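You operate a simulated robot arm through the tools that you are given. There is no shell and no other tool. Be economical: measure what you need, move in short steps, check, and stop when the job is done.

You run a simulated robot arm. Do the job below in one go: nothing can be reset, and whatever is moved stays where it is left.

Task
Put the small blue fan on top of the gold heat sink. Then fetch the can from the tester end of the near bench and set it on the wide white module. Then put the teal adapter on the tester end of the near bench away on the top of the low table. Then fetch the green battery and stand it on the red tray on the tester end of the near bench. Then fetch the small orange fan and set it on top of the black-finned heat sink. Then fetch the grey can and stand it on the wide black module. Then open the sinks drawer, fetch the green can and stand it in the inside of the sinks drawer, then shut the drawer. Then fetch the clean fan from the grey mat and set it on the grey plate. Then fetch the contactor from the blue mat and set it on the top of the test bench. Then open the lower blue drawer. The order counts. Set down upright: can, teal adapter, green battery, grey can, green can, contactor.
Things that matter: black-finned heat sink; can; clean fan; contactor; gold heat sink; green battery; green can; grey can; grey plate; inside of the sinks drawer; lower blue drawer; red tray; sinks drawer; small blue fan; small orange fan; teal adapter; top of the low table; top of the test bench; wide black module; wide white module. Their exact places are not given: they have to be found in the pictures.

Only the result counts: the job must be done as asked and must still hold three seconds after the hand-in. Knocking over, shifting, dropping, spilling or breaking anything else fails it.

Robot
A 7-joint arm with a two-finger parallel gripper on a trunk, on a base that drives. Base frame: it is fixed to the floor where the robot stands at the start and does not move with it; the origin is under the middle of the robot, x ahead of it, y to its left, z up. Lengths are in mm, angles in rad, forces in N, time in s.
With the tool pointing down near the work surface it reaches from about 340 to 760 mm from the robot's upright axis, wherever it stands. Its first joint turns from -2.007 to 2.007 rad. Places, roughly: black-finned heat sink (10x7x5 cm) [-1200, 1900, 700]; clean fan (8x8x3 cm) [400, 1200, 700]; contactor [1000, 1250, 750]; gold heat sink (14x15x3 cm) [-400, -1500, 900]; grey plate (15x14x2 cm) [-1000, -1500, 900]; inside of the sinks drawer [100, -1600, 600]; lower blue drawer [-1400, 3600, 400]; sinks drawer [100, -1600, 600]; small blue fan (6x6x3 cm) [500, 200, 800]; small orange fan (6x6x3 cm) [500, 200, 800]; teal adapter (4x4x8 cm) [900, 700, 800]; top of the low table [600, 6000, 500]; top of the test bench [2700, -300, 700]; wide black module [1000, -1500, 750]; wide white module [750, 750, 750]. Payload 3.91 kg.
The TCP is the grasp point between the finger pads, 30 mm short of the fingertips. In the tool frame z runs along the fingers and y along their closing line. Largest opening 110 mm; finger width 20, thickness 10; the body of the gripper, 48 by 112 mm, starts 55 mm behind the TCP.
Orientation is that of the tool frame in the base frame, as a unit quaternion [x, y, z, w]. With the fingers straight down and closing along the base's y, the tool's x points along the base's -x, its y along +y and its z along -z.

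Tools
- The arm moves only by the tool drive_tool. Its argument "targets" is text: rows parted by semicolons, each of 6 numbers parted by spaces: the shift along the tool's x, y, z in units of 100 mm (1.0 is 100 mm), then the turn, a rotation vector about the tool's x, y, z in units of 180 degrees (1.0 is 180 degrees). In form: x y z wx wy wz; .... A call has 1 to 10 rows; each row is the pose to reach, as a shift and turn from the pose commanded when the call began, along the tool's axes at that moment. "gripper" is the finger opening in mm, from 0 to 110, set as the call begins (left out, the last holds). A call with a number of a shift or a turn outside -1 to 1 is refused whole. Each row takes 0.2 s and may step no farther than 50 mm and 0.15 rad from the row before; otherwise, or with a gripper value out of range, the whole call is refused. Where a pose cannot be reached the arm comes as near as it can. A force on the tool above 40 N (or 10 N above the force at the start of the call, whichever is more), or a blocked arm, ends the call early, and 0.2 s more pass. Each finger travels about 108 mm/s and halts on what it meets, pressing with about 43 N; the grip force reading is that of the motor and also rises with nothing between the fingers. The clock runs only during rows and for 0.2 s after the last one: add rows that repeat a pose to give the fingers time. It gives the time, the measured TCP pose, the force on the tool (base axes), the opening and the grip force at its end, in the units of the frame above (readings bear some noise), with the torque about the TCP (base axes, N m) and any sound that the robot's microphone picked up.
- Cameras (640 x 400 px; columns grow to the right, rows downward): "scene" is now at [16.1, 153.6, 1529.2]; the picture's right is [0.00, -1.00, 0.00], its down [-0.79, -0.00, -0.62] and it looks along [0.62, 0.00, -0.79] (base axes); focal length 214 px, centre (320, 200). "wrist" rides on the gripper at [72, 17, -103] in the tool frame; the picture's right is [-0.23, 0.97, 0.00], its down [-0.76, -0.18, -0.62] and it looks along [-0.61, -0.14, 0.78] (tool axes); focal length 222 px, centre (320, 200).
- snapshot(camera): a new picture of that camera. The clock stands still meanwhile.
- move_column(by): slides the trunk up (or, below 0, down) by that many mm; the arm and the scene camera ride with it, the base frame stays. It gives what a move gives, with no picture.
- base_move(legs): drives the robot by 1 to 6 legs, each [ahead, turn to the left] in mm and rad, along the robot's own axes; the way and the turn of a leg run together, so that a leg with both is an arc; at most 1500 mm and 3.142 rad a leg. The arm and the cameras ride along, it lands a little off, and it stops where it bumps. It gives what a move gives.
- turn_head(pan, tilt): turns the head with the scene camera to pan (to the left, within 2.705 rad either way) and tilt (down, from -0.506 to 1.204), counted from straight ahead of the robot. It gives what a move gives.
- pixel_to_xyz(camera, pixels): for up to 12 pixels [column, row] of the newest picture of that camera ("zoom" is the newest enlarged one), the place [x, y, z] in the base frame of the surface seen there, good to about 2 mm. The clock stands still meanwhile.
- close_up(camera, box): a new picture of the part [left, top, right, bottom] of that camera's present view, enlarged. The clock stands still meanwhile.
- hand_in(): hands the job in; it is judged then, once.

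Keep the steps short. Do not move on a guess: measure, check each grasp and each placing, and mend mistakes. In all there are 357 turns and 296 pictures (those below and enlarged ones count). Leave the gripper open and the arm clear of the work at the hand-in unless told otherwise, and finish with a single line.

The tools are called after ">>>" as a command line: name --argument value ..., lists and objects as JSON in quotes. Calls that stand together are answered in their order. drive_tool: Moves the arm, as the interface text tells. Its arguments: {"type":"object","properties":{"targets":{"type":"string"},"gripper":{"type":"number"}},"required":["targets"]} The other tools are called the same way: move_column (by) slides the trunk up or down; base_move (legs) drives the base; turn_head (pan, tilt) turns the head that bears the scene camera; snapshot (camera) takes a picture; pixel_to_xyz (camera, pixels) gives the place of the surface under pixels of a picture; close_up (camera, box) takes an enlarged picture of a part of a camera's view; hand_in () hands the job in.

At the start:

```text
time: 0.0
eef_pos: [320.9, 346.0, 1011.9]
tcp_rot: [0.0, 1.0, 0.0, -0.001]
force: [0.8, -0.5, 1.2]
wrist_torque: [0.02, 0.0, -0.01]
gripper_width: 110.4
grip_force: 0.1
trunk travel left (down, up): [-650.0, 340.0]
robot x, y, heading: [-4.6, 2.6, 0.0]
head pan, tilt: [0.005, 0.904]
```

scene: 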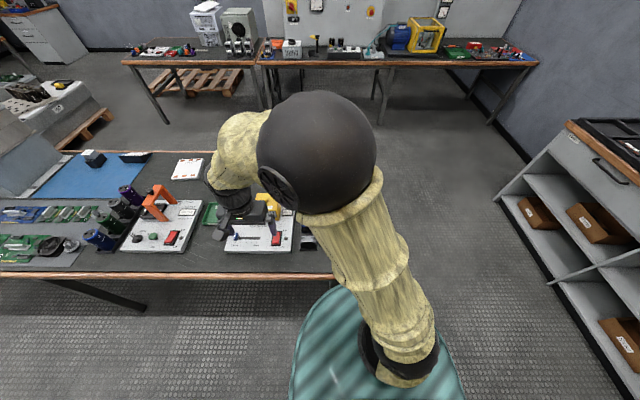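
wrist: 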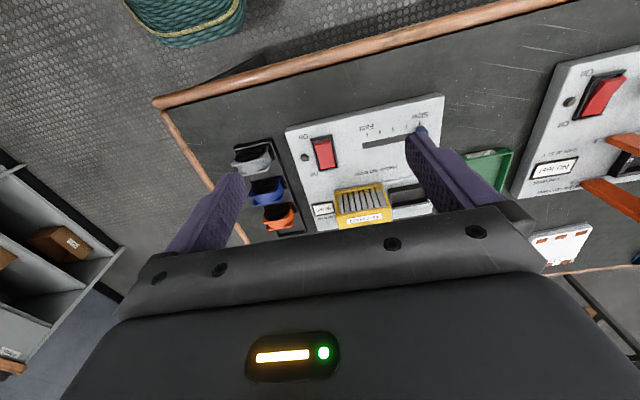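

I'll start by looking around from the start pose. First a close-up of the near bench area on the left, where most objects seem to sit.

>>> close_up --camera "scene" --box '[0, 130, 340, 290]'

>>> close_up --camera "wrist" --box '[140, 80, 640, 280]'

>>> close_up --camera "scene" --box '[110, 0, 560, 120]'

```text
1.88 times, centred on (170, 210) of scene
```

zoom: 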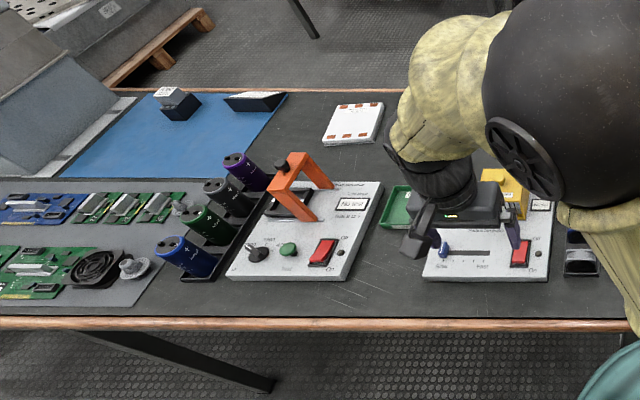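

```text
1.28 times, centred on (390, 180) of wrist
```

zoom: 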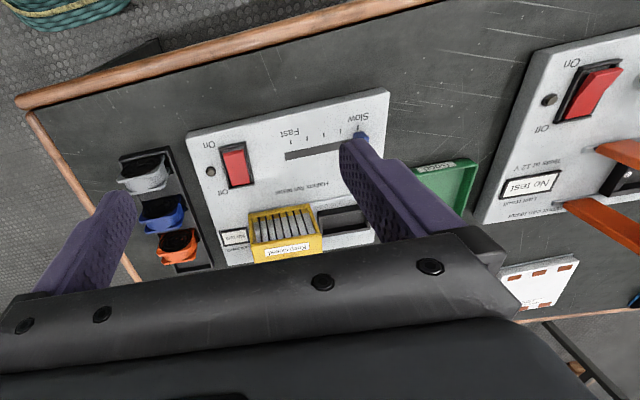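

```text
1.42 times, centred on (335, 60) of scene
```

zoom: 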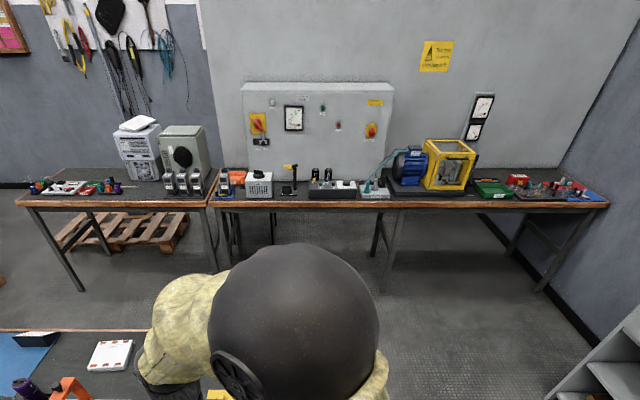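

I see the near bench: fan rack at right end, slanted can rack, testers. Let me measure several points and look left.

>>> pixel_to_xyz --camera "scene" --pixels '[[187, 168], [130, 196], [123, 207], [108, 222], [100, 238], [175, 225], [260, 235], [90, 158], [130, 157], [306, 236], [150, 153], [50, 240]]'

>>> turn_head --pan 0.8 --tilt 0.7

>>> snapshot --camera "scene"

```text
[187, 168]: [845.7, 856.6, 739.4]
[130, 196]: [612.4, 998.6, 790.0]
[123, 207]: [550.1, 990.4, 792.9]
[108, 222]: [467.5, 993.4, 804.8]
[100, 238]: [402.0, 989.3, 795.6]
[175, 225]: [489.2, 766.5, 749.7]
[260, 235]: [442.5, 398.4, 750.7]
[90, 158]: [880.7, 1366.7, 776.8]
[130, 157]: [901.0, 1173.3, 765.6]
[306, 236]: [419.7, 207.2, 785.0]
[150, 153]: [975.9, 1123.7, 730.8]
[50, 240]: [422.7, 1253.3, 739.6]
```

```text
time: 1.1
eef_pos: [320.7, 344.8, 1012.1]
tcp_rot: [0.0, 1.0, 0.0, -0.001]
force: [0.3, -0.5, 0.2]
wrist_torque: [0.0, 0.03, -0.05]
gripper_width: 110.1
grip_force: 0.1
trunk travel left (down, up): [-650.0, 340.0]
robot x, y, heading: [4.3, -1.5, 0.003]
head pan, tilt: [0.799, 0.7]
```

```text
290 pictures are left
```

scene: 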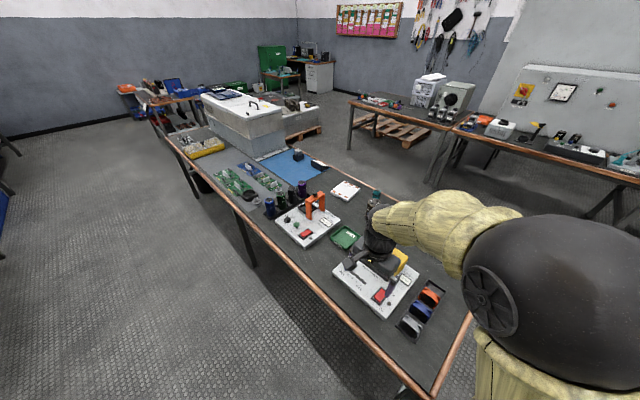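

>>> close_up --camera "scene" --box '[200, 140, 480, 350]'

>>> close_up --camera "scene" --box '[100, 40, 340, 190]'

>>> turn_head --pan 1.6 --tilt 0.5

>>> snapshot --camera "scene"

>>> turn_head --pan 2.5 --tilt 0.5

>>> snapshot --camera "scene"

>>> turn_head --pan -1.2 --tilt 0.5

>>> snapshot --camera "scene"

>>> turn_head --pan -2.3 --tilt 0.5

>>> snapshot --camera "scene"

```text
1.90 times, centred on (340, 245) of scene
```

zoom: 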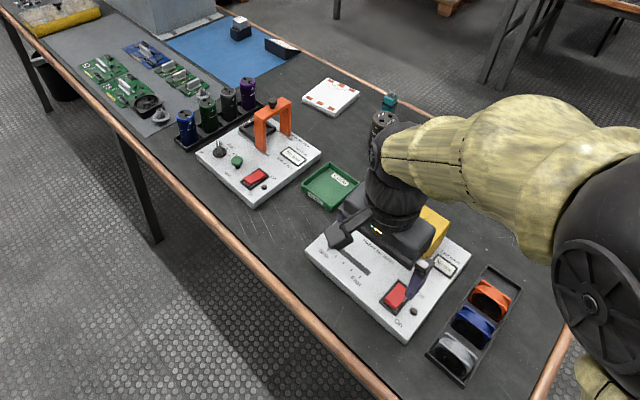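

```text
2.67 times, centred on (220, 115) of scene
```

zoom: 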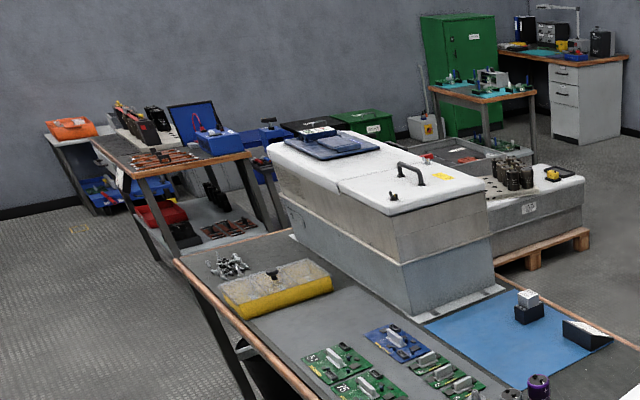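

```text
time: 2.3
eef_pos: [320.0, 345.3, 1011.8]
tcp_rot: [0.0, 1.0, 0.0, -0.001]
force: [0.0, -0.4, -0.3]
wrist_torque: [0.01, 0.03, -0.03]
gripper_width: 110.1
grip_force: 0.2
trunk travel left (down, up): [-650.0, 340.0]
robot x, y, heading: [1.8, 0.0, -0.002]
head pan, tilt: [1.6, 0.499]
```

```text
287 pictures are left
```

scene: 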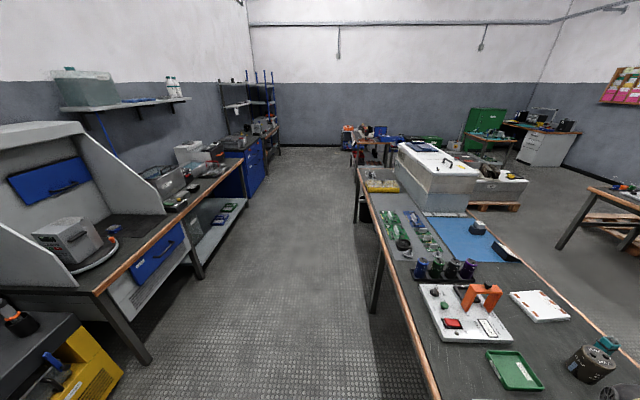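

```text
time: 3.5
eef_pos: [319.4, 345.7, 1012.1]
tcp_rot: [0.0, 1.0, 0.0, 0.0]
force: [0.1, 0.6, -0.1]
wrist_torque: [0.02, 0.0, -0.02]
gripper_width: 110.1
grip_force: 0.1
trunk travel left (down, up): [-650.0, 340.0]
robot x, y, heading: [-2.1, 0.9, -0.001]
head pan, tilt: [2.499, 0.499]
```

```text
286 pictures are left
```

scene: 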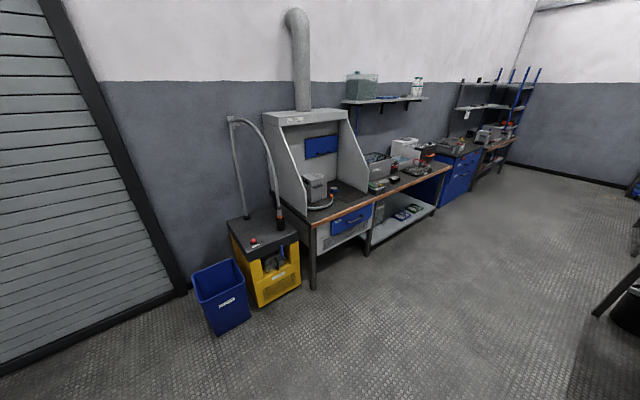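

```text
time: 6.5
eef_pos: [320.1, 346.6, 1012.0]
tcp_rot: [0.0, 1.0, 0.0, 0.0]
force: [0.4, 0.2, -0.5]
wrist_torque: [0.0, -0.01, 0.0]
gripper_width: 110.2
grip_force: 0.0
trunk travel left (down, up): [-650.0, 340.0]
robot x, y, heading: [-1.0, -2.1, 0.003]
head pan, tilt: [-1.201, 0.499]
```

```text
285 pictures are left
```

scene: 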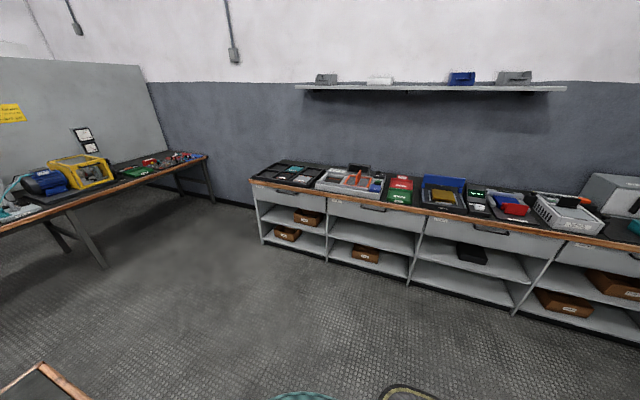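

```text
time: 7.9
eef_pos: [319.4, 345.4, 1011.6]
tcp_rot: [0.0, 1.0, 0.0, 0.0]
force: [0.4, 0.7, -0.6]
wrist_torque: [-0.02, -0.03, -0.02]
gripper_width: 110.1
grip_force: 0.1
trunk travel left (down, up): [-650.0, 340.0]
robot x, y, heading: [-0.6, 6.5, -0.0]
head pan, tilt: [-2.3, 0.499]
```

```text
284 pictures are left
```

scene: 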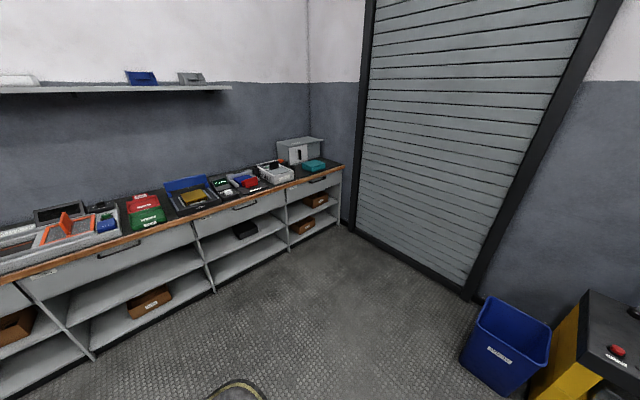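

>>> turn_head --pan 0.5 --tilt 1.1

>>> snapshot --camera "scene"

>>> close_up --camera "wrist" --box '[200, 120, 340, 240]'

>>> snapshot --camera "wrist"

>>> pixel_to_xyz --camera "wrist" --pixels '[[251, 190], [286, 205], [250, 165], [267, 192], [280, 220], [255, 152], [272, 184], [288, 212], [235, 150], [240, 245], [158, 108], [205, 180]]'

```text
time: 10.3
eef_pos: [320.4, 345.5, 1012.3]
tcp_rot: [0.0, 1.0, -0.001, 0.0]
force: [0.8, -0.2, 0.2]
wrist_torque: [0.0, -0.03, -0.01]
gripper_width: 110.1
grip_force: 0.0
trunk travel left (down, up): [-650.0, 340.0]
robot x, y, heading: [-3.3, 1.4, -0.002]
head pan, tilt: [0.499, 1.1]
```

```text
283 pictures are left
```

scene: 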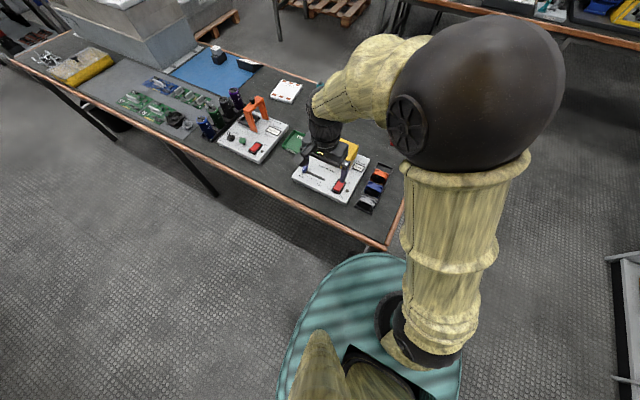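

```text
3.33 times, centred on (270, 180) of wrist
```

zoom: 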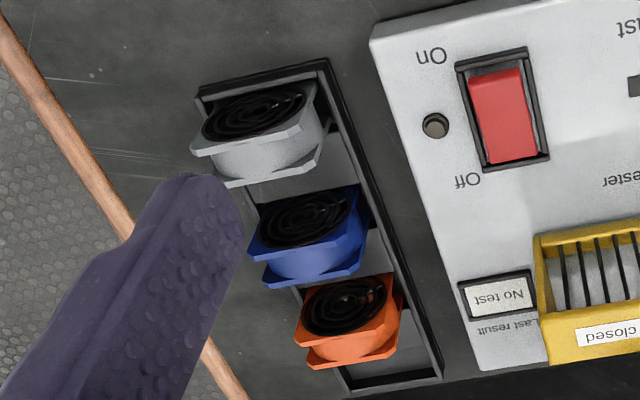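

```text
281 pictures are left
```

wrist: 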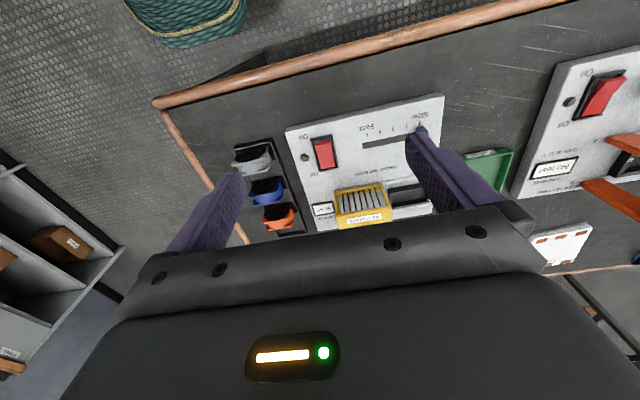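

```text
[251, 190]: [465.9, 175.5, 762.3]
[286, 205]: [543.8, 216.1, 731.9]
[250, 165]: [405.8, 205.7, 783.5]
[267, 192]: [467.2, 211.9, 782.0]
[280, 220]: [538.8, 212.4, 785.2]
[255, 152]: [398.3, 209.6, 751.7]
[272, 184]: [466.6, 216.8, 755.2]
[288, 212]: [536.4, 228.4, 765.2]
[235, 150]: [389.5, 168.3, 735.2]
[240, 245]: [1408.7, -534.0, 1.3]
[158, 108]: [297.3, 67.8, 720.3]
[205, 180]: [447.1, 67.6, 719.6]
```

>>> pixel_to_xyz --camera "zoom" --pixels '[[250, 245], [340, 235], [360, 195], [262, 205], [310, 262], [362, 240], [270, 282], [360, 262], [355, 312], [380, 320], [300, 190], [290, 220]]'

>>> close_up --camera "scene" --box '[340, 140, 420, 220]'

```text
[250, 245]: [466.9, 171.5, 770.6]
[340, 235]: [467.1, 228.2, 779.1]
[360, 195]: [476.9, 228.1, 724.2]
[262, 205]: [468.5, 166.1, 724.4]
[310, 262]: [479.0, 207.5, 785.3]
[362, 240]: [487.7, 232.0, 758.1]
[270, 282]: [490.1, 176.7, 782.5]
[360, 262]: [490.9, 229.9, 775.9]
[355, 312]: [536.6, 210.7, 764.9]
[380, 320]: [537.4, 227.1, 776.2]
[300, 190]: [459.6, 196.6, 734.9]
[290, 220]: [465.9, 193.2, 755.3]
```

```text
5.00 times, centred on (380, 180) of scene
```

zoom: 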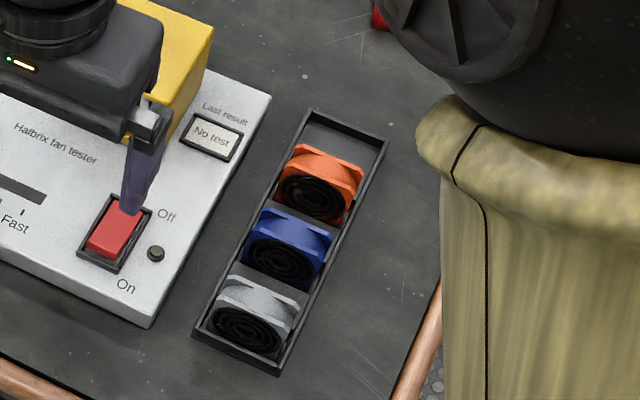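

Blue fan stands on edge: x 467–492, y 172–232, top z 785. I'll grip it along y. First move over it in two steps, opening 80.

>>> drive_tool --targets "-0.33 -0.33 0 0 0 0; -0.66 -0.66 0 0 0 0; -1 -1 0 0 0 0" --gripper 80

>>> drive_tool --targets "-0.3 -0.22 0 0 0 0; -0.59 -0.45 0 0 0 0; -0.59 -0.45 0 0 0 0"

>>> move_column --by -150

>>> snapshot --camera "wrist"

>>> snapshot --camera "scene"

```text
time: 11.1
eef_pos: [422.8, 243.2, 1011.4]
tcp_rot: [0.0, 1.0, 0.001, -0.001]
force: [-0.6, 0.1, -0.2]
wrist_torque: [0.03, 0.01, 0.03]
gripper_width: 80.1
grip_force: 0.0
trunk travel left (down, up): [-650.0, 340.0]
robot x, y, heading: [1.5, -0.6, 0.001]
head pan, tilt: [0.499, 1.1]
```

```text
time: 11.9
eef_pos: [480.0, 199.5, 1011.9]
tcp_rot: [0.0, 1.0, 0.0, 0.0]
force: [-0.1, 0.1, -0.3]
wrist_torque: [-0.05, -0.02, 0.02]
gripper_width: 80.1
grip_force: 0.1
trunk travel left (down, up): [-650.0, 340.0]
robot x, y, heading: [-0.0, -0.8, -0.003]
head pan, tilt: [0.499, 1.1]
```

```text
time: 13.7
eef_pos: [479.2, 201.0, 861.9]
tcp_rot: [0.001, 1.0, 0.0, 0.0]
force: [1.1, -0.6, 0.2]
wrist_torque: [0.01, -0.01, -0.03]
gripper_width: 80.0
grip_force: 0.0
trunk travel left (down, up): [-500.0, 490.0]
robot x, y, heading: [-1.8, -3.3, 0.001]
head pan, tilt: [0.499, 1.1]
```

```text
279 pictures are left
```

wrist: 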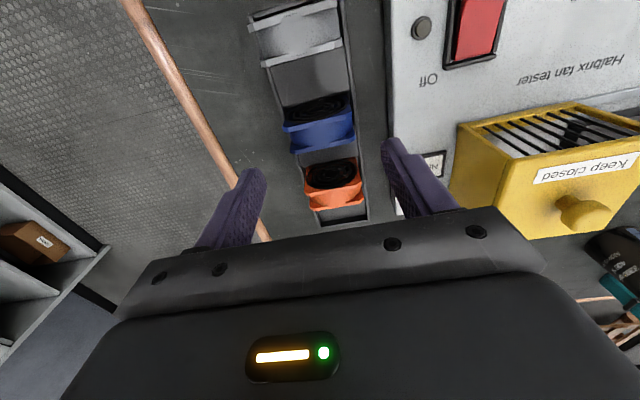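

```text
278 pictures are left
```

scene: 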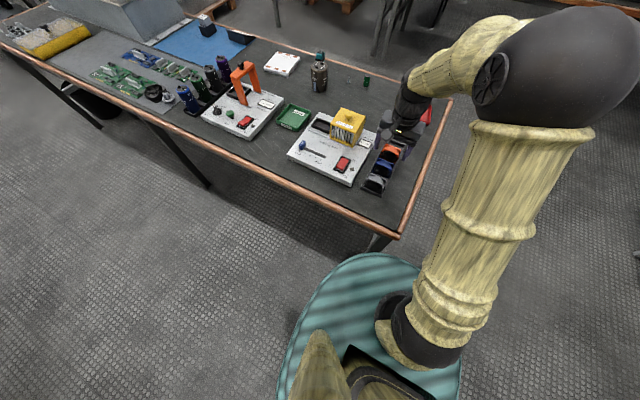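

>>> pixel_to_xyz --camera "wrist" --pixels '[[291, 150], [352, 143], [286, 125], [351, 122], [480, 150], [400, 200], [318, 110], [365, 190], [300, 140]]'

>>> close_up --camera "scene" --box '[180, 20, 480, 220]'

```text
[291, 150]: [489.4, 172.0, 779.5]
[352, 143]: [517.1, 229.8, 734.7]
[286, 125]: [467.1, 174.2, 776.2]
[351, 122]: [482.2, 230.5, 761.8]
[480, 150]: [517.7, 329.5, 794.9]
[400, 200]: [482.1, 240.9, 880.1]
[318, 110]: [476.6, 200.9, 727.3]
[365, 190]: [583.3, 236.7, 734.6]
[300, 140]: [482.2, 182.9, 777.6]
```

```text
2.00 times, centred on (330, 120) of scene
```

zoom: 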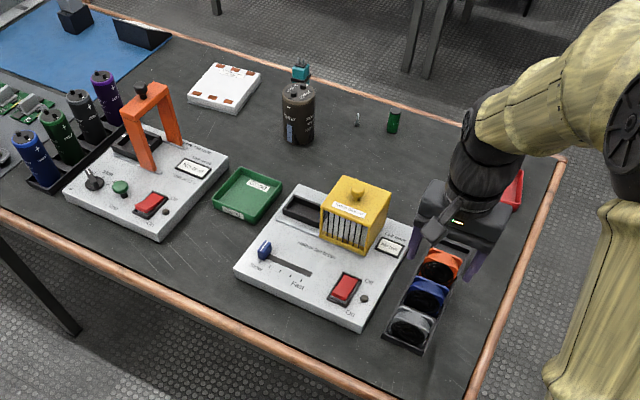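

Now I see the brown can, teal adapter behind, green battery, red tray. Fan centre (479, 201). Descend 93 mm with the arm's open fingers, then close.

>>> drive_tool --targets "0 0 0.45 0 0 0; 0 0 0.92 0 0 0; 0 0 0.92 0 0 0"

>>> drive_tool --targets "0 0 0 0 0 0; 0 0 0 0 0 0; 0 0 0 0 0 0" --gripper 45

>>> drive_tool --targets "0 0 -0.4 0 0 0; 0 0 -0.8 0 0 0; 0 0 -1 0 0 0"

>>> snapshot --camera "wrist"

```text
time: 14.5
eef_pos: [480.1, 199.2, 768.3]
tcp_rot: [0.0, 1.0, 0.0, 0.0]
force: [-0.6, 0.4, -0.3]
wrist_torque: [0.04, 0.03, 0.01]
gripper_width: 79.9
grip_force: 0.1
trunk travel left (down, up): [-500.0, 490.0]
robot x, y, heading: [-1.2, 2.2, 0.003]
head pan, tilt: [0.499, 1.1]
```

```text
time: 15.3
eef_pos: [480.1, 199.6, 770.3]
tcp_rot: [0.0, 1.0, -0.001, 0.0]
force: [-0.1, 0.1, 0.5]
wrist_torque: [-0.03, 0.03, 0.0]
gripper_width: 59.1
grip_force: 42.6
trunk travel left (down, up): [-500.0, 490.0]
robot x, y, heading: [2.7, 1.0, 0.001]
head pan, tilt: [0.499, 1.1]
```

```text
time: 16.1
eef_pos: [480.7, 198.9, 871.3]
tcp_rot: [0.0, 1.0, 0.0, 0.0]
force: [-0.4, 0.5, -0.8]
wrist_torque: [0.02, 0.0, -0.03]
gripper_width: 59.2
grip_force: 43.0
trunk travel left (down, up): [-500.0, 490.0]
robot x, y, heading: [-3.1, 0.5, 0.002]
head pan, tilt: [0.499, 1.1]
```

```text
276 pictures are left
```

wrist: 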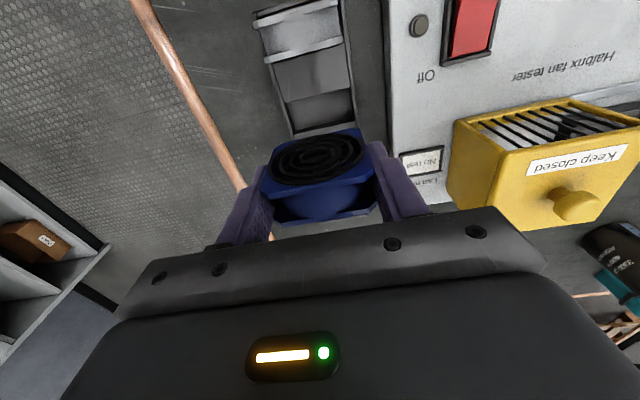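

Fan held (59 mm). Raise the trunk, back off, turn right toward the shelf counter, and look.

>>> move_column --by 250

>>> base_move --legs '[[-350, 0], [0, -1.571], [350, 0]]'

>>> turn_head --pan -0.2 --tilt 0.8

>>> snapshot --camera "scene"

```text
time: 18.7
eef_pos: [481.5, 199.8, 1121.0]
tcp_rot: [0.0, 1.0, 0.0, 0.001]
force: [0.1, -1.0, 0.2]
wrist_torque: [0.02, 0.0, 0.01]
gripper_width: 59.1
grip_force: 43.4
trunk travel left (down, up): [-750.0, 240.0]
robot x, y, heading: [-3.8, 1.4, -0.001]
head pan, tilt: [0.499, 1.1]
```

```text
time: 26.6
eef_pos: [-153.2, -833.1, 1121.5]
tcp_rot: [0.707, 0.707, 0.0, -0.001]
force: [-0.1, -0.1, -1.2]
wrist_torque: [0.03, 0.02, 0.0]
gripper_width: 59.3
grip_force: 43.1
trunk travel left (down, up): [-750.0, 240.0]
robot x, y, heading: [-351.6, -350.1, -1.57]
head pan, tilt: [0.499, 1.1]
```

```text
time: 27.7
eef_pos: [-152.8, -834.3, 1121.4]
tcp_rot: [0.707, 0.707, 0.0, -0.001]
force: [0.7, 0.2, -1.6]
wrist_torque: [-0.01, 0.0, 0.03]
gripper_width: 59.4
grip_force: 42.6
trunk travel left (down, up): [-750.0, 240.0]
robot x, y, heading: [-351.0, -353.4, -1.57]
head pan, tilt: [-0.201, 0.799]
```

```text
275 pictures are left
```

scene: 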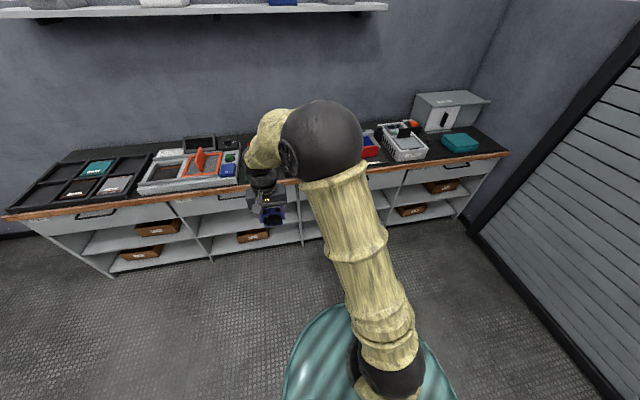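

The arm hides the gold heat sink. Turn the base a bit left and pan the head right.

>>> base_move --legs '[[0, 0.7]]'

>>> turn_head --pan -0.95 --tilt 0.75

>>> snapshot --camera "scene"

>>> close_up --camera "scene" --box '[220, 80, 460, 220]'

```text
time: 30.0
eef_pos: [112.0, -590.8, 1120.1]
tcp_rot: [0.421, 0.907, 0.0, 0.0]
force: [0.1, -0.3, -1.0]
wrist_torque: [-0.01, 0.0, 0.0]
gripper_width: 59.4
grip_force: 42.7
trunk travel left (down, up): [-750.0, 240.0]
robot x, y, heading: [-353.5, -351.0, -0.864]
head pan, tilt: [-0.201, 0.799]
```

```text
time: 31.1
eef_pos: [110.4, -589.3, 1120.2]
tcp_rot: [0.42, 0.907, 0.001, 0.0]
force: [0.0, 0.1, -1.1]
wrist_torque: [0.0, 0.02, 0.0]
gripper_width: 59.4
grip_force: 43.0
trunk travel left (down, up): [-750.0, 240.0]
robot x, y, heading: [-351.3, -347.1, -0.865]
head pan, tilt: [-0.949, 0.75]
```

```text
274 pictures are left
```

scene: 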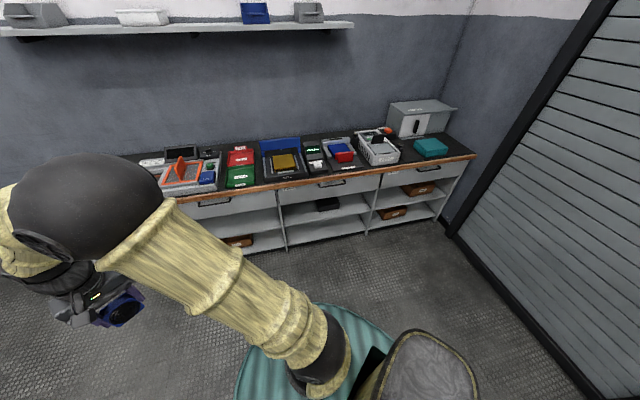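

```text
2.67 times, centred on (340, 150) of scene
```

zoom: 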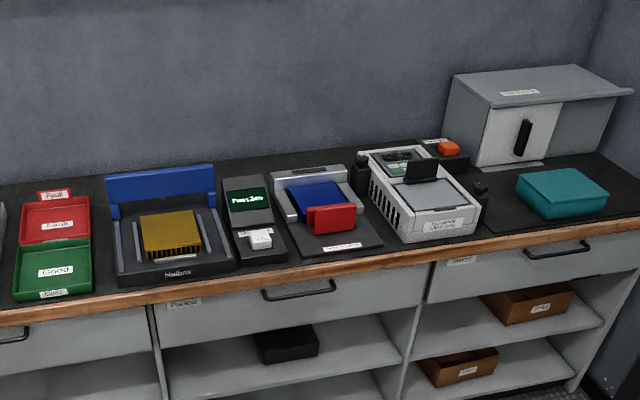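

>>> pixel_to_xyz --camera "zoom" --pixels '[[142, 216], [192, 212], [205, 243], [150, 250], [172, 230], [120, 270], [232, 262], [160, 190], [427, 195], [160, 300], [125, 220], [213, 215]]'

>>> close_up --camera "scene" --box '[245, 125, 325, 185]'

```text
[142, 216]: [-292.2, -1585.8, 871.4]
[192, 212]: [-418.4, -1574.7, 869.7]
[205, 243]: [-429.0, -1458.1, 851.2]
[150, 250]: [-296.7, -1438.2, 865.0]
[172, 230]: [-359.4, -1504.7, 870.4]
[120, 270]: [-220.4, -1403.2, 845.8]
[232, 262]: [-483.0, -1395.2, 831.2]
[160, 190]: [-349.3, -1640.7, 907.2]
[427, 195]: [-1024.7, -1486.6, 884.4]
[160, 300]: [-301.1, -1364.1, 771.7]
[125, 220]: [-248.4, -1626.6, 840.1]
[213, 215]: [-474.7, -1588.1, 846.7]
```

```text
6.67 times, centred on (285, 155) of scene
```

zoom: 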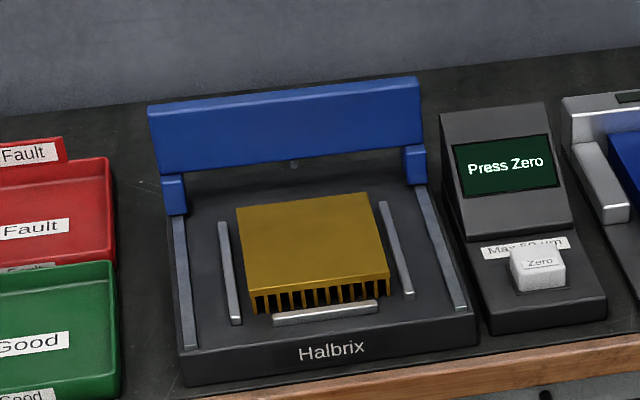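

Sink top: x −429..−292, y −1585..−1438, z 870, flat; centre about (−360, −1511). Drive so that it lies ahead-left of the robot.

>>> base_move --legs '[[0, -1.058], [600, 0], [0, 0.352]]'

>>> turn_head --pan 0.2 --tilt 0.95

>>> snapshot --camera "scene"

>>> snapshot --camera "wrist"

```text
time: 38.2
eef_pos: [-369.9, -1381.8, 1120.8]
tcp_rot: [0.712, 0.703, 0.0, 0.0]
force: [-0.5, 0.2, -1.6]
wrist_torque: [0.03, -0.01, 0.02]
gripper_width: 59.5
grip_force: 43.1
trunk travel left (down, up): [-750.0, 240.0]
robot x, y, heading: [-562.2, -898.7, -1.58]
head pan, tilt: [-0.949, 0.75]
```

```text
time: 39.6
eef_pos: [-370.6, -1382.7, 1121.0]
tcp_rot: [0.711, 0.703, 0.001, 0.0]
force: [0.2, -0.1, -1.0]
wrist_torque: [-0.01, 0.01, 0.01]
gripper_width: 59.3
grip_force: 43.3
trunk travel left (down, up): [-750.0, 240.0]
robot x, y, heading: [-560.0, -898.3, -1.577]
head pan, tilt: [0.201, 0.949]
```

```text
271 pictures are left
```

scene: 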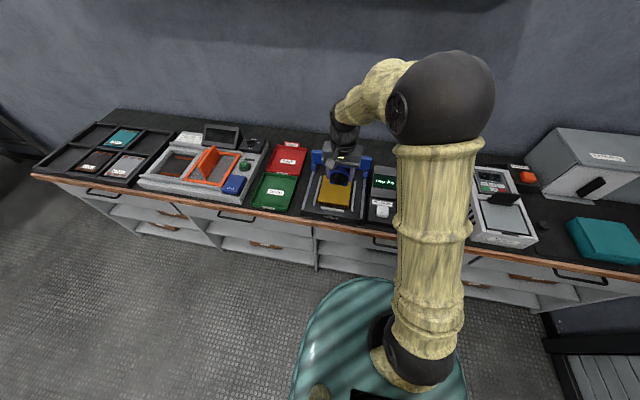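

```text
270 pictures are left
```

wrist: 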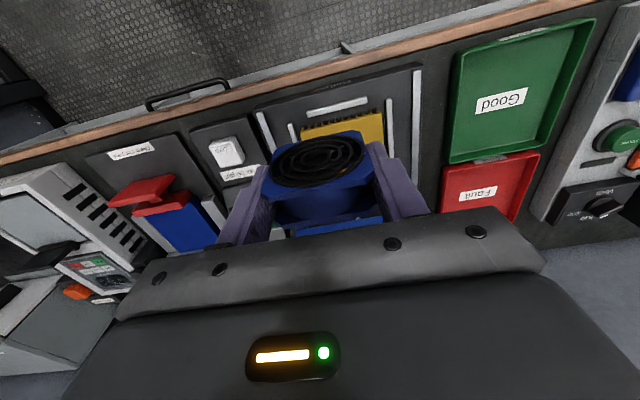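

>>> drive_tool --targets "-0.4 0.05 0 0 0 0; -0.8 0.1 0 0 0 0; -1 0.1 0 0 0 0"

>>> drive_tool --targets "-0.26 0 0 0 0 0; -0.26 0 0 0 0 0"

>>> move_column --by -170

>>> snapshot --camera "wrist"

>>> close_up --camera "scene" --box '[290, 130, 410, 230]'

```text
time: 40.4
eef_pos: [-362.1, -1483.1, 1120.5]
tcp_rot: [0.711, 0.703, 0.0, 0.0]
force: [0.6, -0.8, -1.9]
wrist_torque: [0.02, 0.02, -0.02]
gripper_width: 59.5
grip_force: 42.9
trunk travel left (down, up): [-750.0, 240.0]
robot x, y, heading: [-564.8, -898.4, -1.581]
head pan, tilt: [0.201, 0.949]
```

```text
time: 41.0
eef_pos: [-362.2, -1509.8, 1121.7]
tcp_rot: [0.711, 0.703, 0.0, 0.0]
force: [1.1, -0.2, -1.1]
wrist_torque: [-0.03, -0.03, -0.02]
gripper_width: 59.1
grip_force: 43.2
trunk travel left (down, up): [-750.0, 240.0]
robot x, y, heading: [-563.3, -898.9, -1.579]
head pan, tilt: [0.201, 0.949]
```

```text
time: 42.9
eef_pos: [-361.7, -1509.6, 951.7]
tcp_rot: [0.711, 0.703, 0.0, 0.0]
force: [0.6, 0.5, -0.5]
wrist_torque: [0.0, 0.02, 0.0]
gripper_width: 59.3
grip_force: 43.1
trunk travel left (down, up): [-580.0, 410.0]
robot x, y, heading: [-566.6, -897.7, -1.583]
head pan, tilt: [0.201, 0.949]
```

```text
269 pictures are left
```

wrist: 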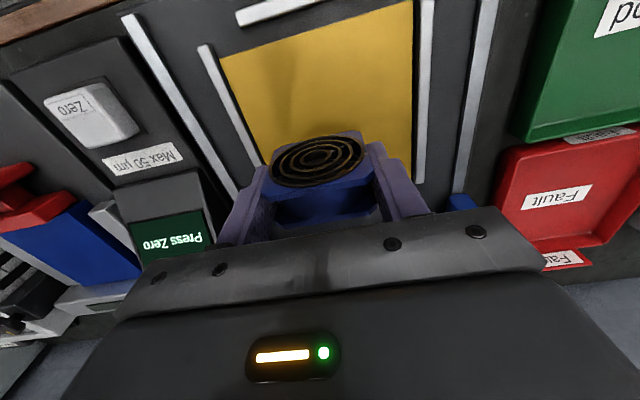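

```text
4.00 times, centred on (350, 180) of scene
```

zoom: 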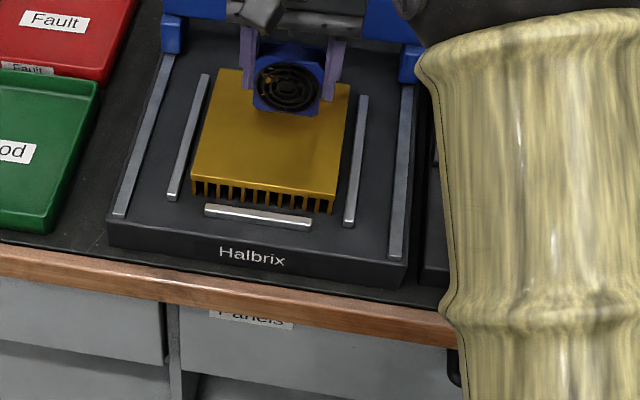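

Descend slowly toward contact (expected TCP ≈ 915).

>>> drive_tool --targets "0 0 0.2 0 0 0; 0 0 0.32 0 0 0; 0 0 0.34 0 0 0; 0 0 0.36 0 0 0; 0 0 0.36 0 0 0"

>>> close_up --camera "scene" --box '[310, 140, 390, 200]'

```text
time: 44.1
eef_pos: [-361.8, -1509.0, 916.0]
tcp_rot: [0.712, 0.702, -0.001, 0.001]
force: [-1.0, -1.1, 6.7]
wrist_torque: [0.08, 0.1, -0.02]
gripper_width: 59.4
grip_force: 42.9
trunk travel left (down, up): [-580.0, 410.0]
robot x, y, heading: [-564.1, -899.7, -1.579]
head pan, tilt: [0.201, 0.949]
```

```text
6.67 times, centred on (350, 170) of scene
```

zoom: 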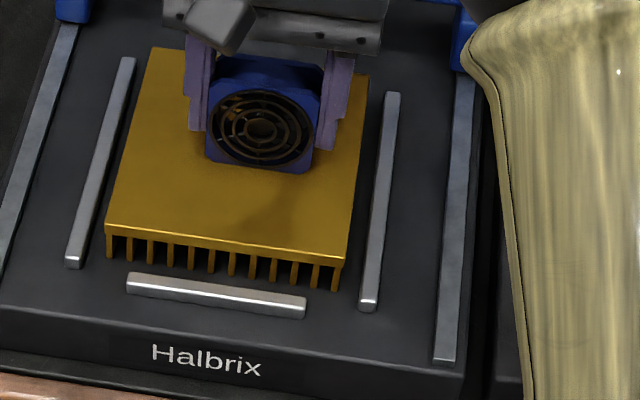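

Force 6.7 N: it's resting on the sink. Release gently and rise.

>>> drive_tool --targets "0 0 0 0 0 0; 0 0 0 0 0 0; 0 0 0 0 0 0" --gripper 85

>>> drive_tool --targets "0 0 -0.3 0 0 0; 0 0 -0.7 0 0 0; 0 0 -1 0 0 0"

>>> close_up --camera "scene" --box '[310, 140, 390, 200]'

```text
time: 44.9
eef_pos: [-361.9, -1508.6, 916.1]
tcp_rot: [0.711, 0.703, 0.0, 0.0]
force: [0.0, -0.7, -0.3]
wrist_torque: [-0.01, 0.0, -0.04]
gripper_width: 85.0
grip_force: 0.1
trunk travel left (down, up): [-580.0, 410.0]
robot x, y, heading: [-565.7, -897.0, -1.58]
head pan, tilt: [0.201, 0.949]
```

```text
time: 45.7
eef_pos: [-362.6, -1508.4, 1016.5]
tcp_rot: [0.712, 0.703, 0.0, -0.001]
force: [-0.1, -0.1, 0.6]
wrist_torque: [-0.01, -0.02, 0.02]
gripper_width: 84.6
grip_force: 0.1
trunk travel left (down, up): [-580.0, 410.0]
robot x, y, heading: [-563.2, -899.7, -1.572]
head pan, tilt: [0.201, 0.949]
```

```text
6.67 times, centred on (350, 170) of scene
```

zoom: 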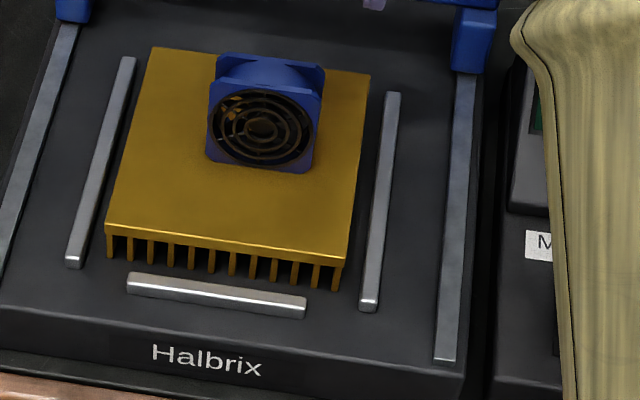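

Blue fan is placed. Raise, and drive back to the near bench's right side to find the can.

>>> move_column --by 150

>>> base_move --legs '[[-400, 0], [0, 2.6], [990, 0], [0, -1.03]]'

>>> turn_head --pan -0.1 --tilt 1.0

>>> snapshot --camera "scene"

>>> snapshot --camera "wrist"

```text
time: 47.5
eef_pos: [-362.6, -1507.9, 1166.1]
tcp_rot: [0.712, 0.702, 0.0, 0.0]
force: [0.1, 0.1, 0.1]
wrist_torque: [0.0, -0.04, 0.02]
gripper_width: 85.0
grip_force: 0.0
trunk travel left (down, up): [-730.0, 260.0]
robot x, y, heading: [-564.2, -895.4, -1.583]
head pan, tilt: [0.201, 0.949]
```

```text
time: 63.6
eef_pos: [610.2, 549.3, 1165.2]
tcp_rot: [0.023, 1.0, -0.001, 0.0]
force: [-0.3, 0.3, 0.5]
wrist_torque: [0.0, -0.03, -0.02]
gripper_width: 85.0
grip_force: 0.1
trunk travel left (down, up): [-730.0, 260.0]
robot x, y, heading: [-5.2, 369.6, -0.047]
head pan, tilt: [0.201, 0.949]
```

```text
time: 64.4
eef_pos: [610.9, 549.4, 1166.2]
tcp_rot: [0.023, 1.0, 0.0, 0.0]
force: [0.0, -1.2, 0.3]
wrist_torque: [0.0, -0.01, 0.01]
gripper_width: 84.9
grip_force: 0.0
trunk travel left (down, up): [-730.0, 260.0]
robot x, y, heading: [-5.1, 365.8, -0.045]
head pan, tilt: [-0.099, 1.0]
```

```text
265 pictures are left
```

scene: 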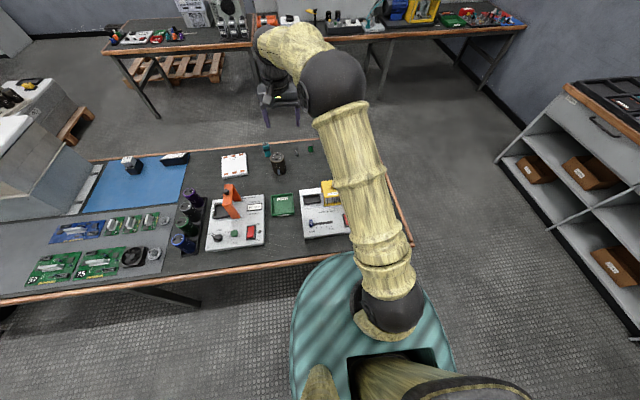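

```text
264 pictures are left
```

wrist: 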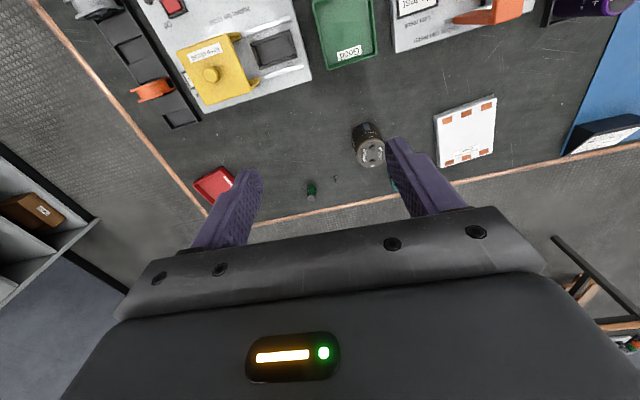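

>>> pixel_to_xyz --camera "wrist" --pixels '[[370, 155], [358, 128], [380, 128], [367, 125], [437, 118], [496, 96], [493, 150], [440, 166], [311, 190], [213, 183], [335, 178], [211, 170]]'

>>> close_up --camera "scene" --box '[210, 130, 330, 190]'

>>> close_up --camera "wrist" --box '[180, 90, 520, 230]'

```text
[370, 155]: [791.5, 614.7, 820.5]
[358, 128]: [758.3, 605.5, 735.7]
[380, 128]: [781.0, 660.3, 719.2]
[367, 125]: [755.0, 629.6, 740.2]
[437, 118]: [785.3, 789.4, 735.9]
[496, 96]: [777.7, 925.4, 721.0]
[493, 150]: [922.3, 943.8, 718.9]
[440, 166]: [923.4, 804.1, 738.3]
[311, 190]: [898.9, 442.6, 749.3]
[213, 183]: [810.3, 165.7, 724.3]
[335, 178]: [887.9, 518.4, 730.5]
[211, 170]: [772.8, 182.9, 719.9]
```

```text
5.33 times, centred on (270, 160) of scene
```

zoom: 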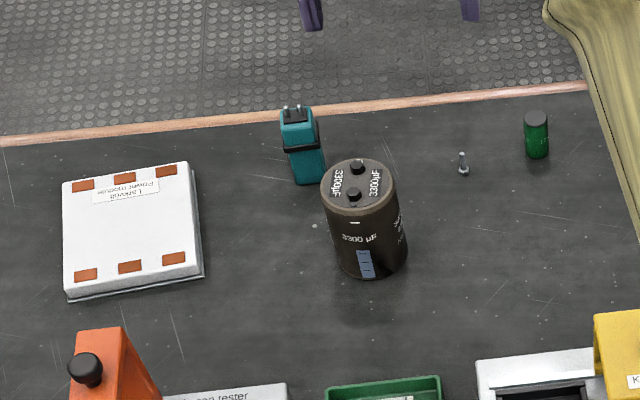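

```text
1.88 times, centred on (350, 160) of wrist
```

zoom: 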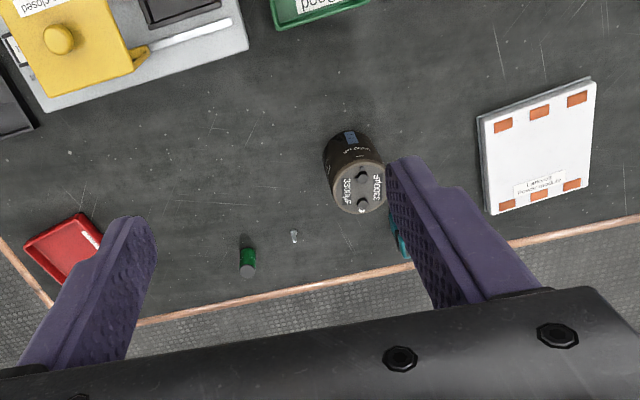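

>>> pixel_to_xyz --camera "zoom" --pixels '[[332, 188], [384, 182], [356, 166], [362, 210], [368, 190], [400, 235], [405, 253], [490, 130], [588, 92], [590, 185], [495, 205], [350, 140]]'

>>> close_up --camera "scene" --box '[210, 130, 330, 190]'

>>> pixel_to_xyz --camera "zoom" --pixels '[[322, 190], [397, 185], [358, 160], [360, 205], [365, 195], [298, 125], [305, 170], [300, 145], [536, 120], [537, 145], [463, 165], [130, 230]]'

```text
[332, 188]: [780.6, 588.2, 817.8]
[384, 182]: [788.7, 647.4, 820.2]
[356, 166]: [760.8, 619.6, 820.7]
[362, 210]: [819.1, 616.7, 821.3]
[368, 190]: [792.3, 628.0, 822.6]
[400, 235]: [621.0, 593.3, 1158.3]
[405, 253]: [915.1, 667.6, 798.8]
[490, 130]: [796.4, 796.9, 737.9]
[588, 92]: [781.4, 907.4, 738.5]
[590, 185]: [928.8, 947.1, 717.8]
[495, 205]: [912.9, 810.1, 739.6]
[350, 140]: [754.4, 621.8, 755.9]
```

```text
5.33 times, centred on (270, 160) of scene
```

zoom: 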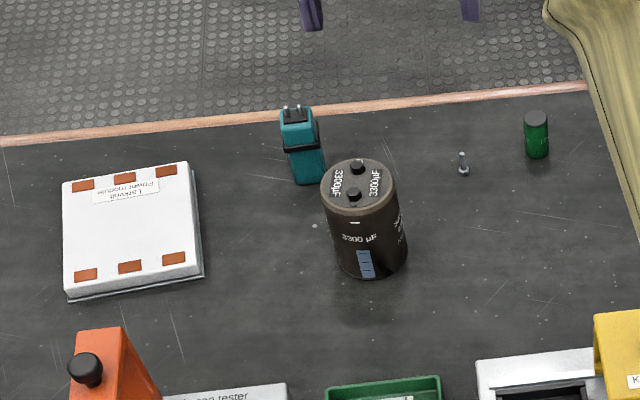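

```text
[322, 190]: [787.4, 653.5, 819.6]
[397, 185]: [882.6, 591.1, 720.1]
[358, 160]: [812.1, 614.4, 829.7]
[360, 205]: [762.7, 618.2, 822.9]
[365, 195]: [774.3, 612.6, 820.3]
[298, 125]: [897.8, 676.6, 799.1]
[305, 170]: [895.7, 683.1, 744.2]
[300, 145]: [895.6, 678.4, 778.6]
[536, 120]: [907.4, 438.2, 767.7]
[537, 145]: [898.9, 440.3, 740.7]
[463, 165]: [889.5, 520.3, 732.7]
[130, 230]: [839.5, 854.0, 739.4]
```

Can centre ≈ (789, 618), 64 mm wide, top 821. Items lie nearer the far edge (x≈930), so I'll go around to the far aisle.

>>> base_move --legs '[[-350, 0], [0, -1.526], [900, 0], [0, 1.571], [1500, 0], [300, 0]]'

>>> base_move --legs '[[0, 1.571], [980, 0], [0, 1.571]]'

>>> snapshot --camera "scene"

>>> snapshot --camera "wrist"

```text
time: 87.4
eef_pos: [2076.0, -186.3, 1164.7]
tcp_rot: [-0.019, 1.0, 0.0, 0.0]
force: [1.0, 0.4, -0.3]
wrist_torque: [-0.01, 0.01, 0.02]
gripper_width: 85.1
grip_force: 0.0
trunk travel left (down, up): [-730.0, 260.0]
robot x, y, heading: [1477.9, -420.2, 0.042]
head pan, tilt: [-0.099, 1.0]
```

```text
time: 100.0
eef_pos: [856.2, 346.7, 1165.1]
tcp_rot: [1.0, -0.001, -0.001, 0.0]
force: [0.8, 0.2, 0.3]
wrist_torque: [-0.02, -0.04, 0.0]
gripper_width: 85.4
grip_force: 0.1
trunk travel left (down, up): [-730.0, 260.0]
robot x, y, heading: [1463.0, 554.4, -3.139]
head pan, tilt: [-0.099, 1.0]
```

```text
260 pictures are left
```

scene: 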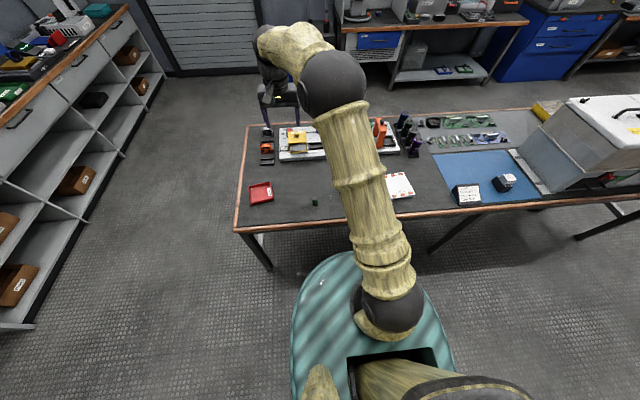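

```text
259 pictures are left
```

wrist: 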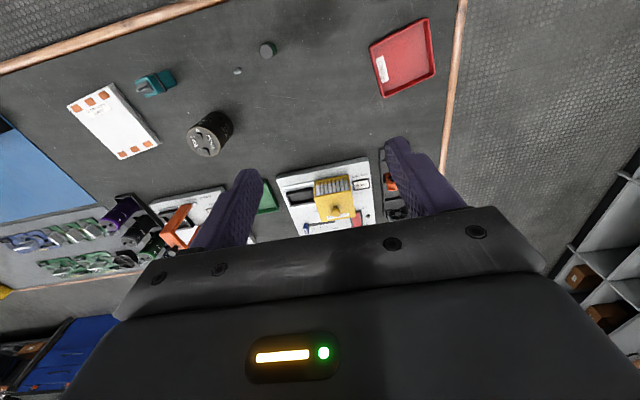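

Turn the base −0.407 and go ahead 37 mm to bring the open gripper over the can.

>>> base_move --legs '[[0, -0.407], [37, 0]]'

>>> move_column --by -230

>>> snapshot --camera "wrist"

>>> snapshot --camera "scene"

```text
time: 102.1
eef_pos: [787.4, 618.0, 1165.1]
tcp_rot: [0.979, -0.202, 0.001, 0.0]
force: [-0.3, -0.2, -0.7]
wrist_torque: [-0.01, -0.04, -0.03]
gripper_width: 85.1
grip_force: 0.2
trunk travel left (down, up): [-730.0, 260.0]
robot x, y, heading: [1430.3, 574.1, 2.737]
head pan, tilt: [-0.099, 1.0]
```

```text
time: 104.5
eef_pos: [788.3, 618.6, 934.5]
tcp_rot: [0.98, -0.201, 0.001, -0.001]
force: [-0.9, 0.1, -0.3]
wrist_torque: [0.0, -0.01, 0.0]
gripper_width: 84.9
grip_force: 0.0
trunk travel left (down, up): [-500.0, 490.0]
robot x, y, heading: [1428.2, 571.8, 2.742]
head pan, tilt: [-0.099, 1.0]
```

```text
258 pictures are left
```

wrist: 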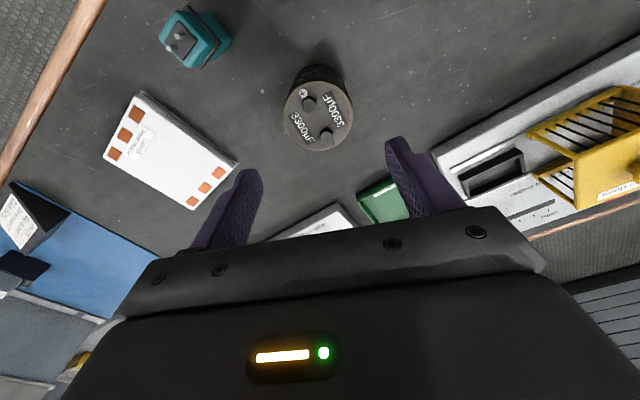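

```text
257 pictures are left
```

scene: 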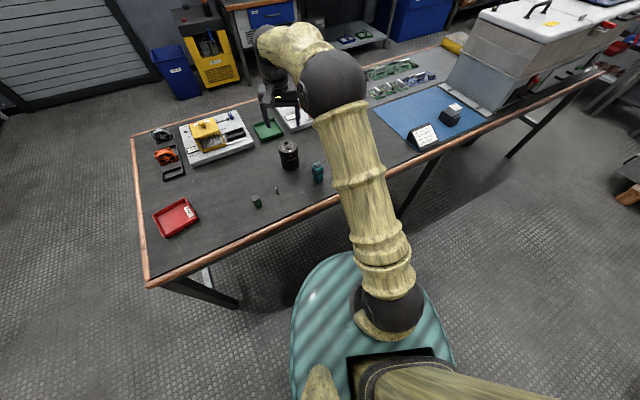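

>>> pixel_to_xyz --camera "wrist" --pixels '[[286, 118], [352, 116], [318, 148], [320, 90], [320, 105]]'

>>> move_column --by -75

>>> drive_tool --targets "0 0 0.4 0 0 0; 0 0 0.77 0 0 0; 0 0 0.77 0 0 0"

```text
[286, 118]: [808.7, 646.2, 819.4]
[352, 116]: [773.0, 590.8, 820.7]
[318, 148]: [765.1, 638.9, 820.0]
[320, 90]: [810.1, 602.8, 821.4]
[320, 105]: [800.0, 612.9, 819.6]
```

```text
time: 105.7
eef_pos: [788.8, 618.0, 860.7]
tcp_rot: [0.979, -0.202, 0.001, 0.0]
force: [-0.1, 0.3, 1.0]
wrist_torque: [-0.02, -0.01, -0.01]
gripper_width: 84.8
grip_force: 0.1
trunk travel left (down, up): [-425.0, 565.0]
robot x, y, heading: [1425.5, 569.0, 2.74]
head pan, tilt: [-0.099, 1.0]
```

```text
time: 106.5
eef_pos: [791.0, 616.0, 782.9]
tcp_rot: [0.98, -0.201, 0.0, 0.0]
force: [0.7, 0.0, -0.1]
wrist_torque: [-0.03, -0.01, 0.01]
gripper_width: 84.9
grip_force: 0.0
trunk travel left (down, up): [-425.0, 565.0]
robot x, y, heading: [1427.6, 571.0, 2.741]
head pan, tilt: [-0.099, 1.0]
```

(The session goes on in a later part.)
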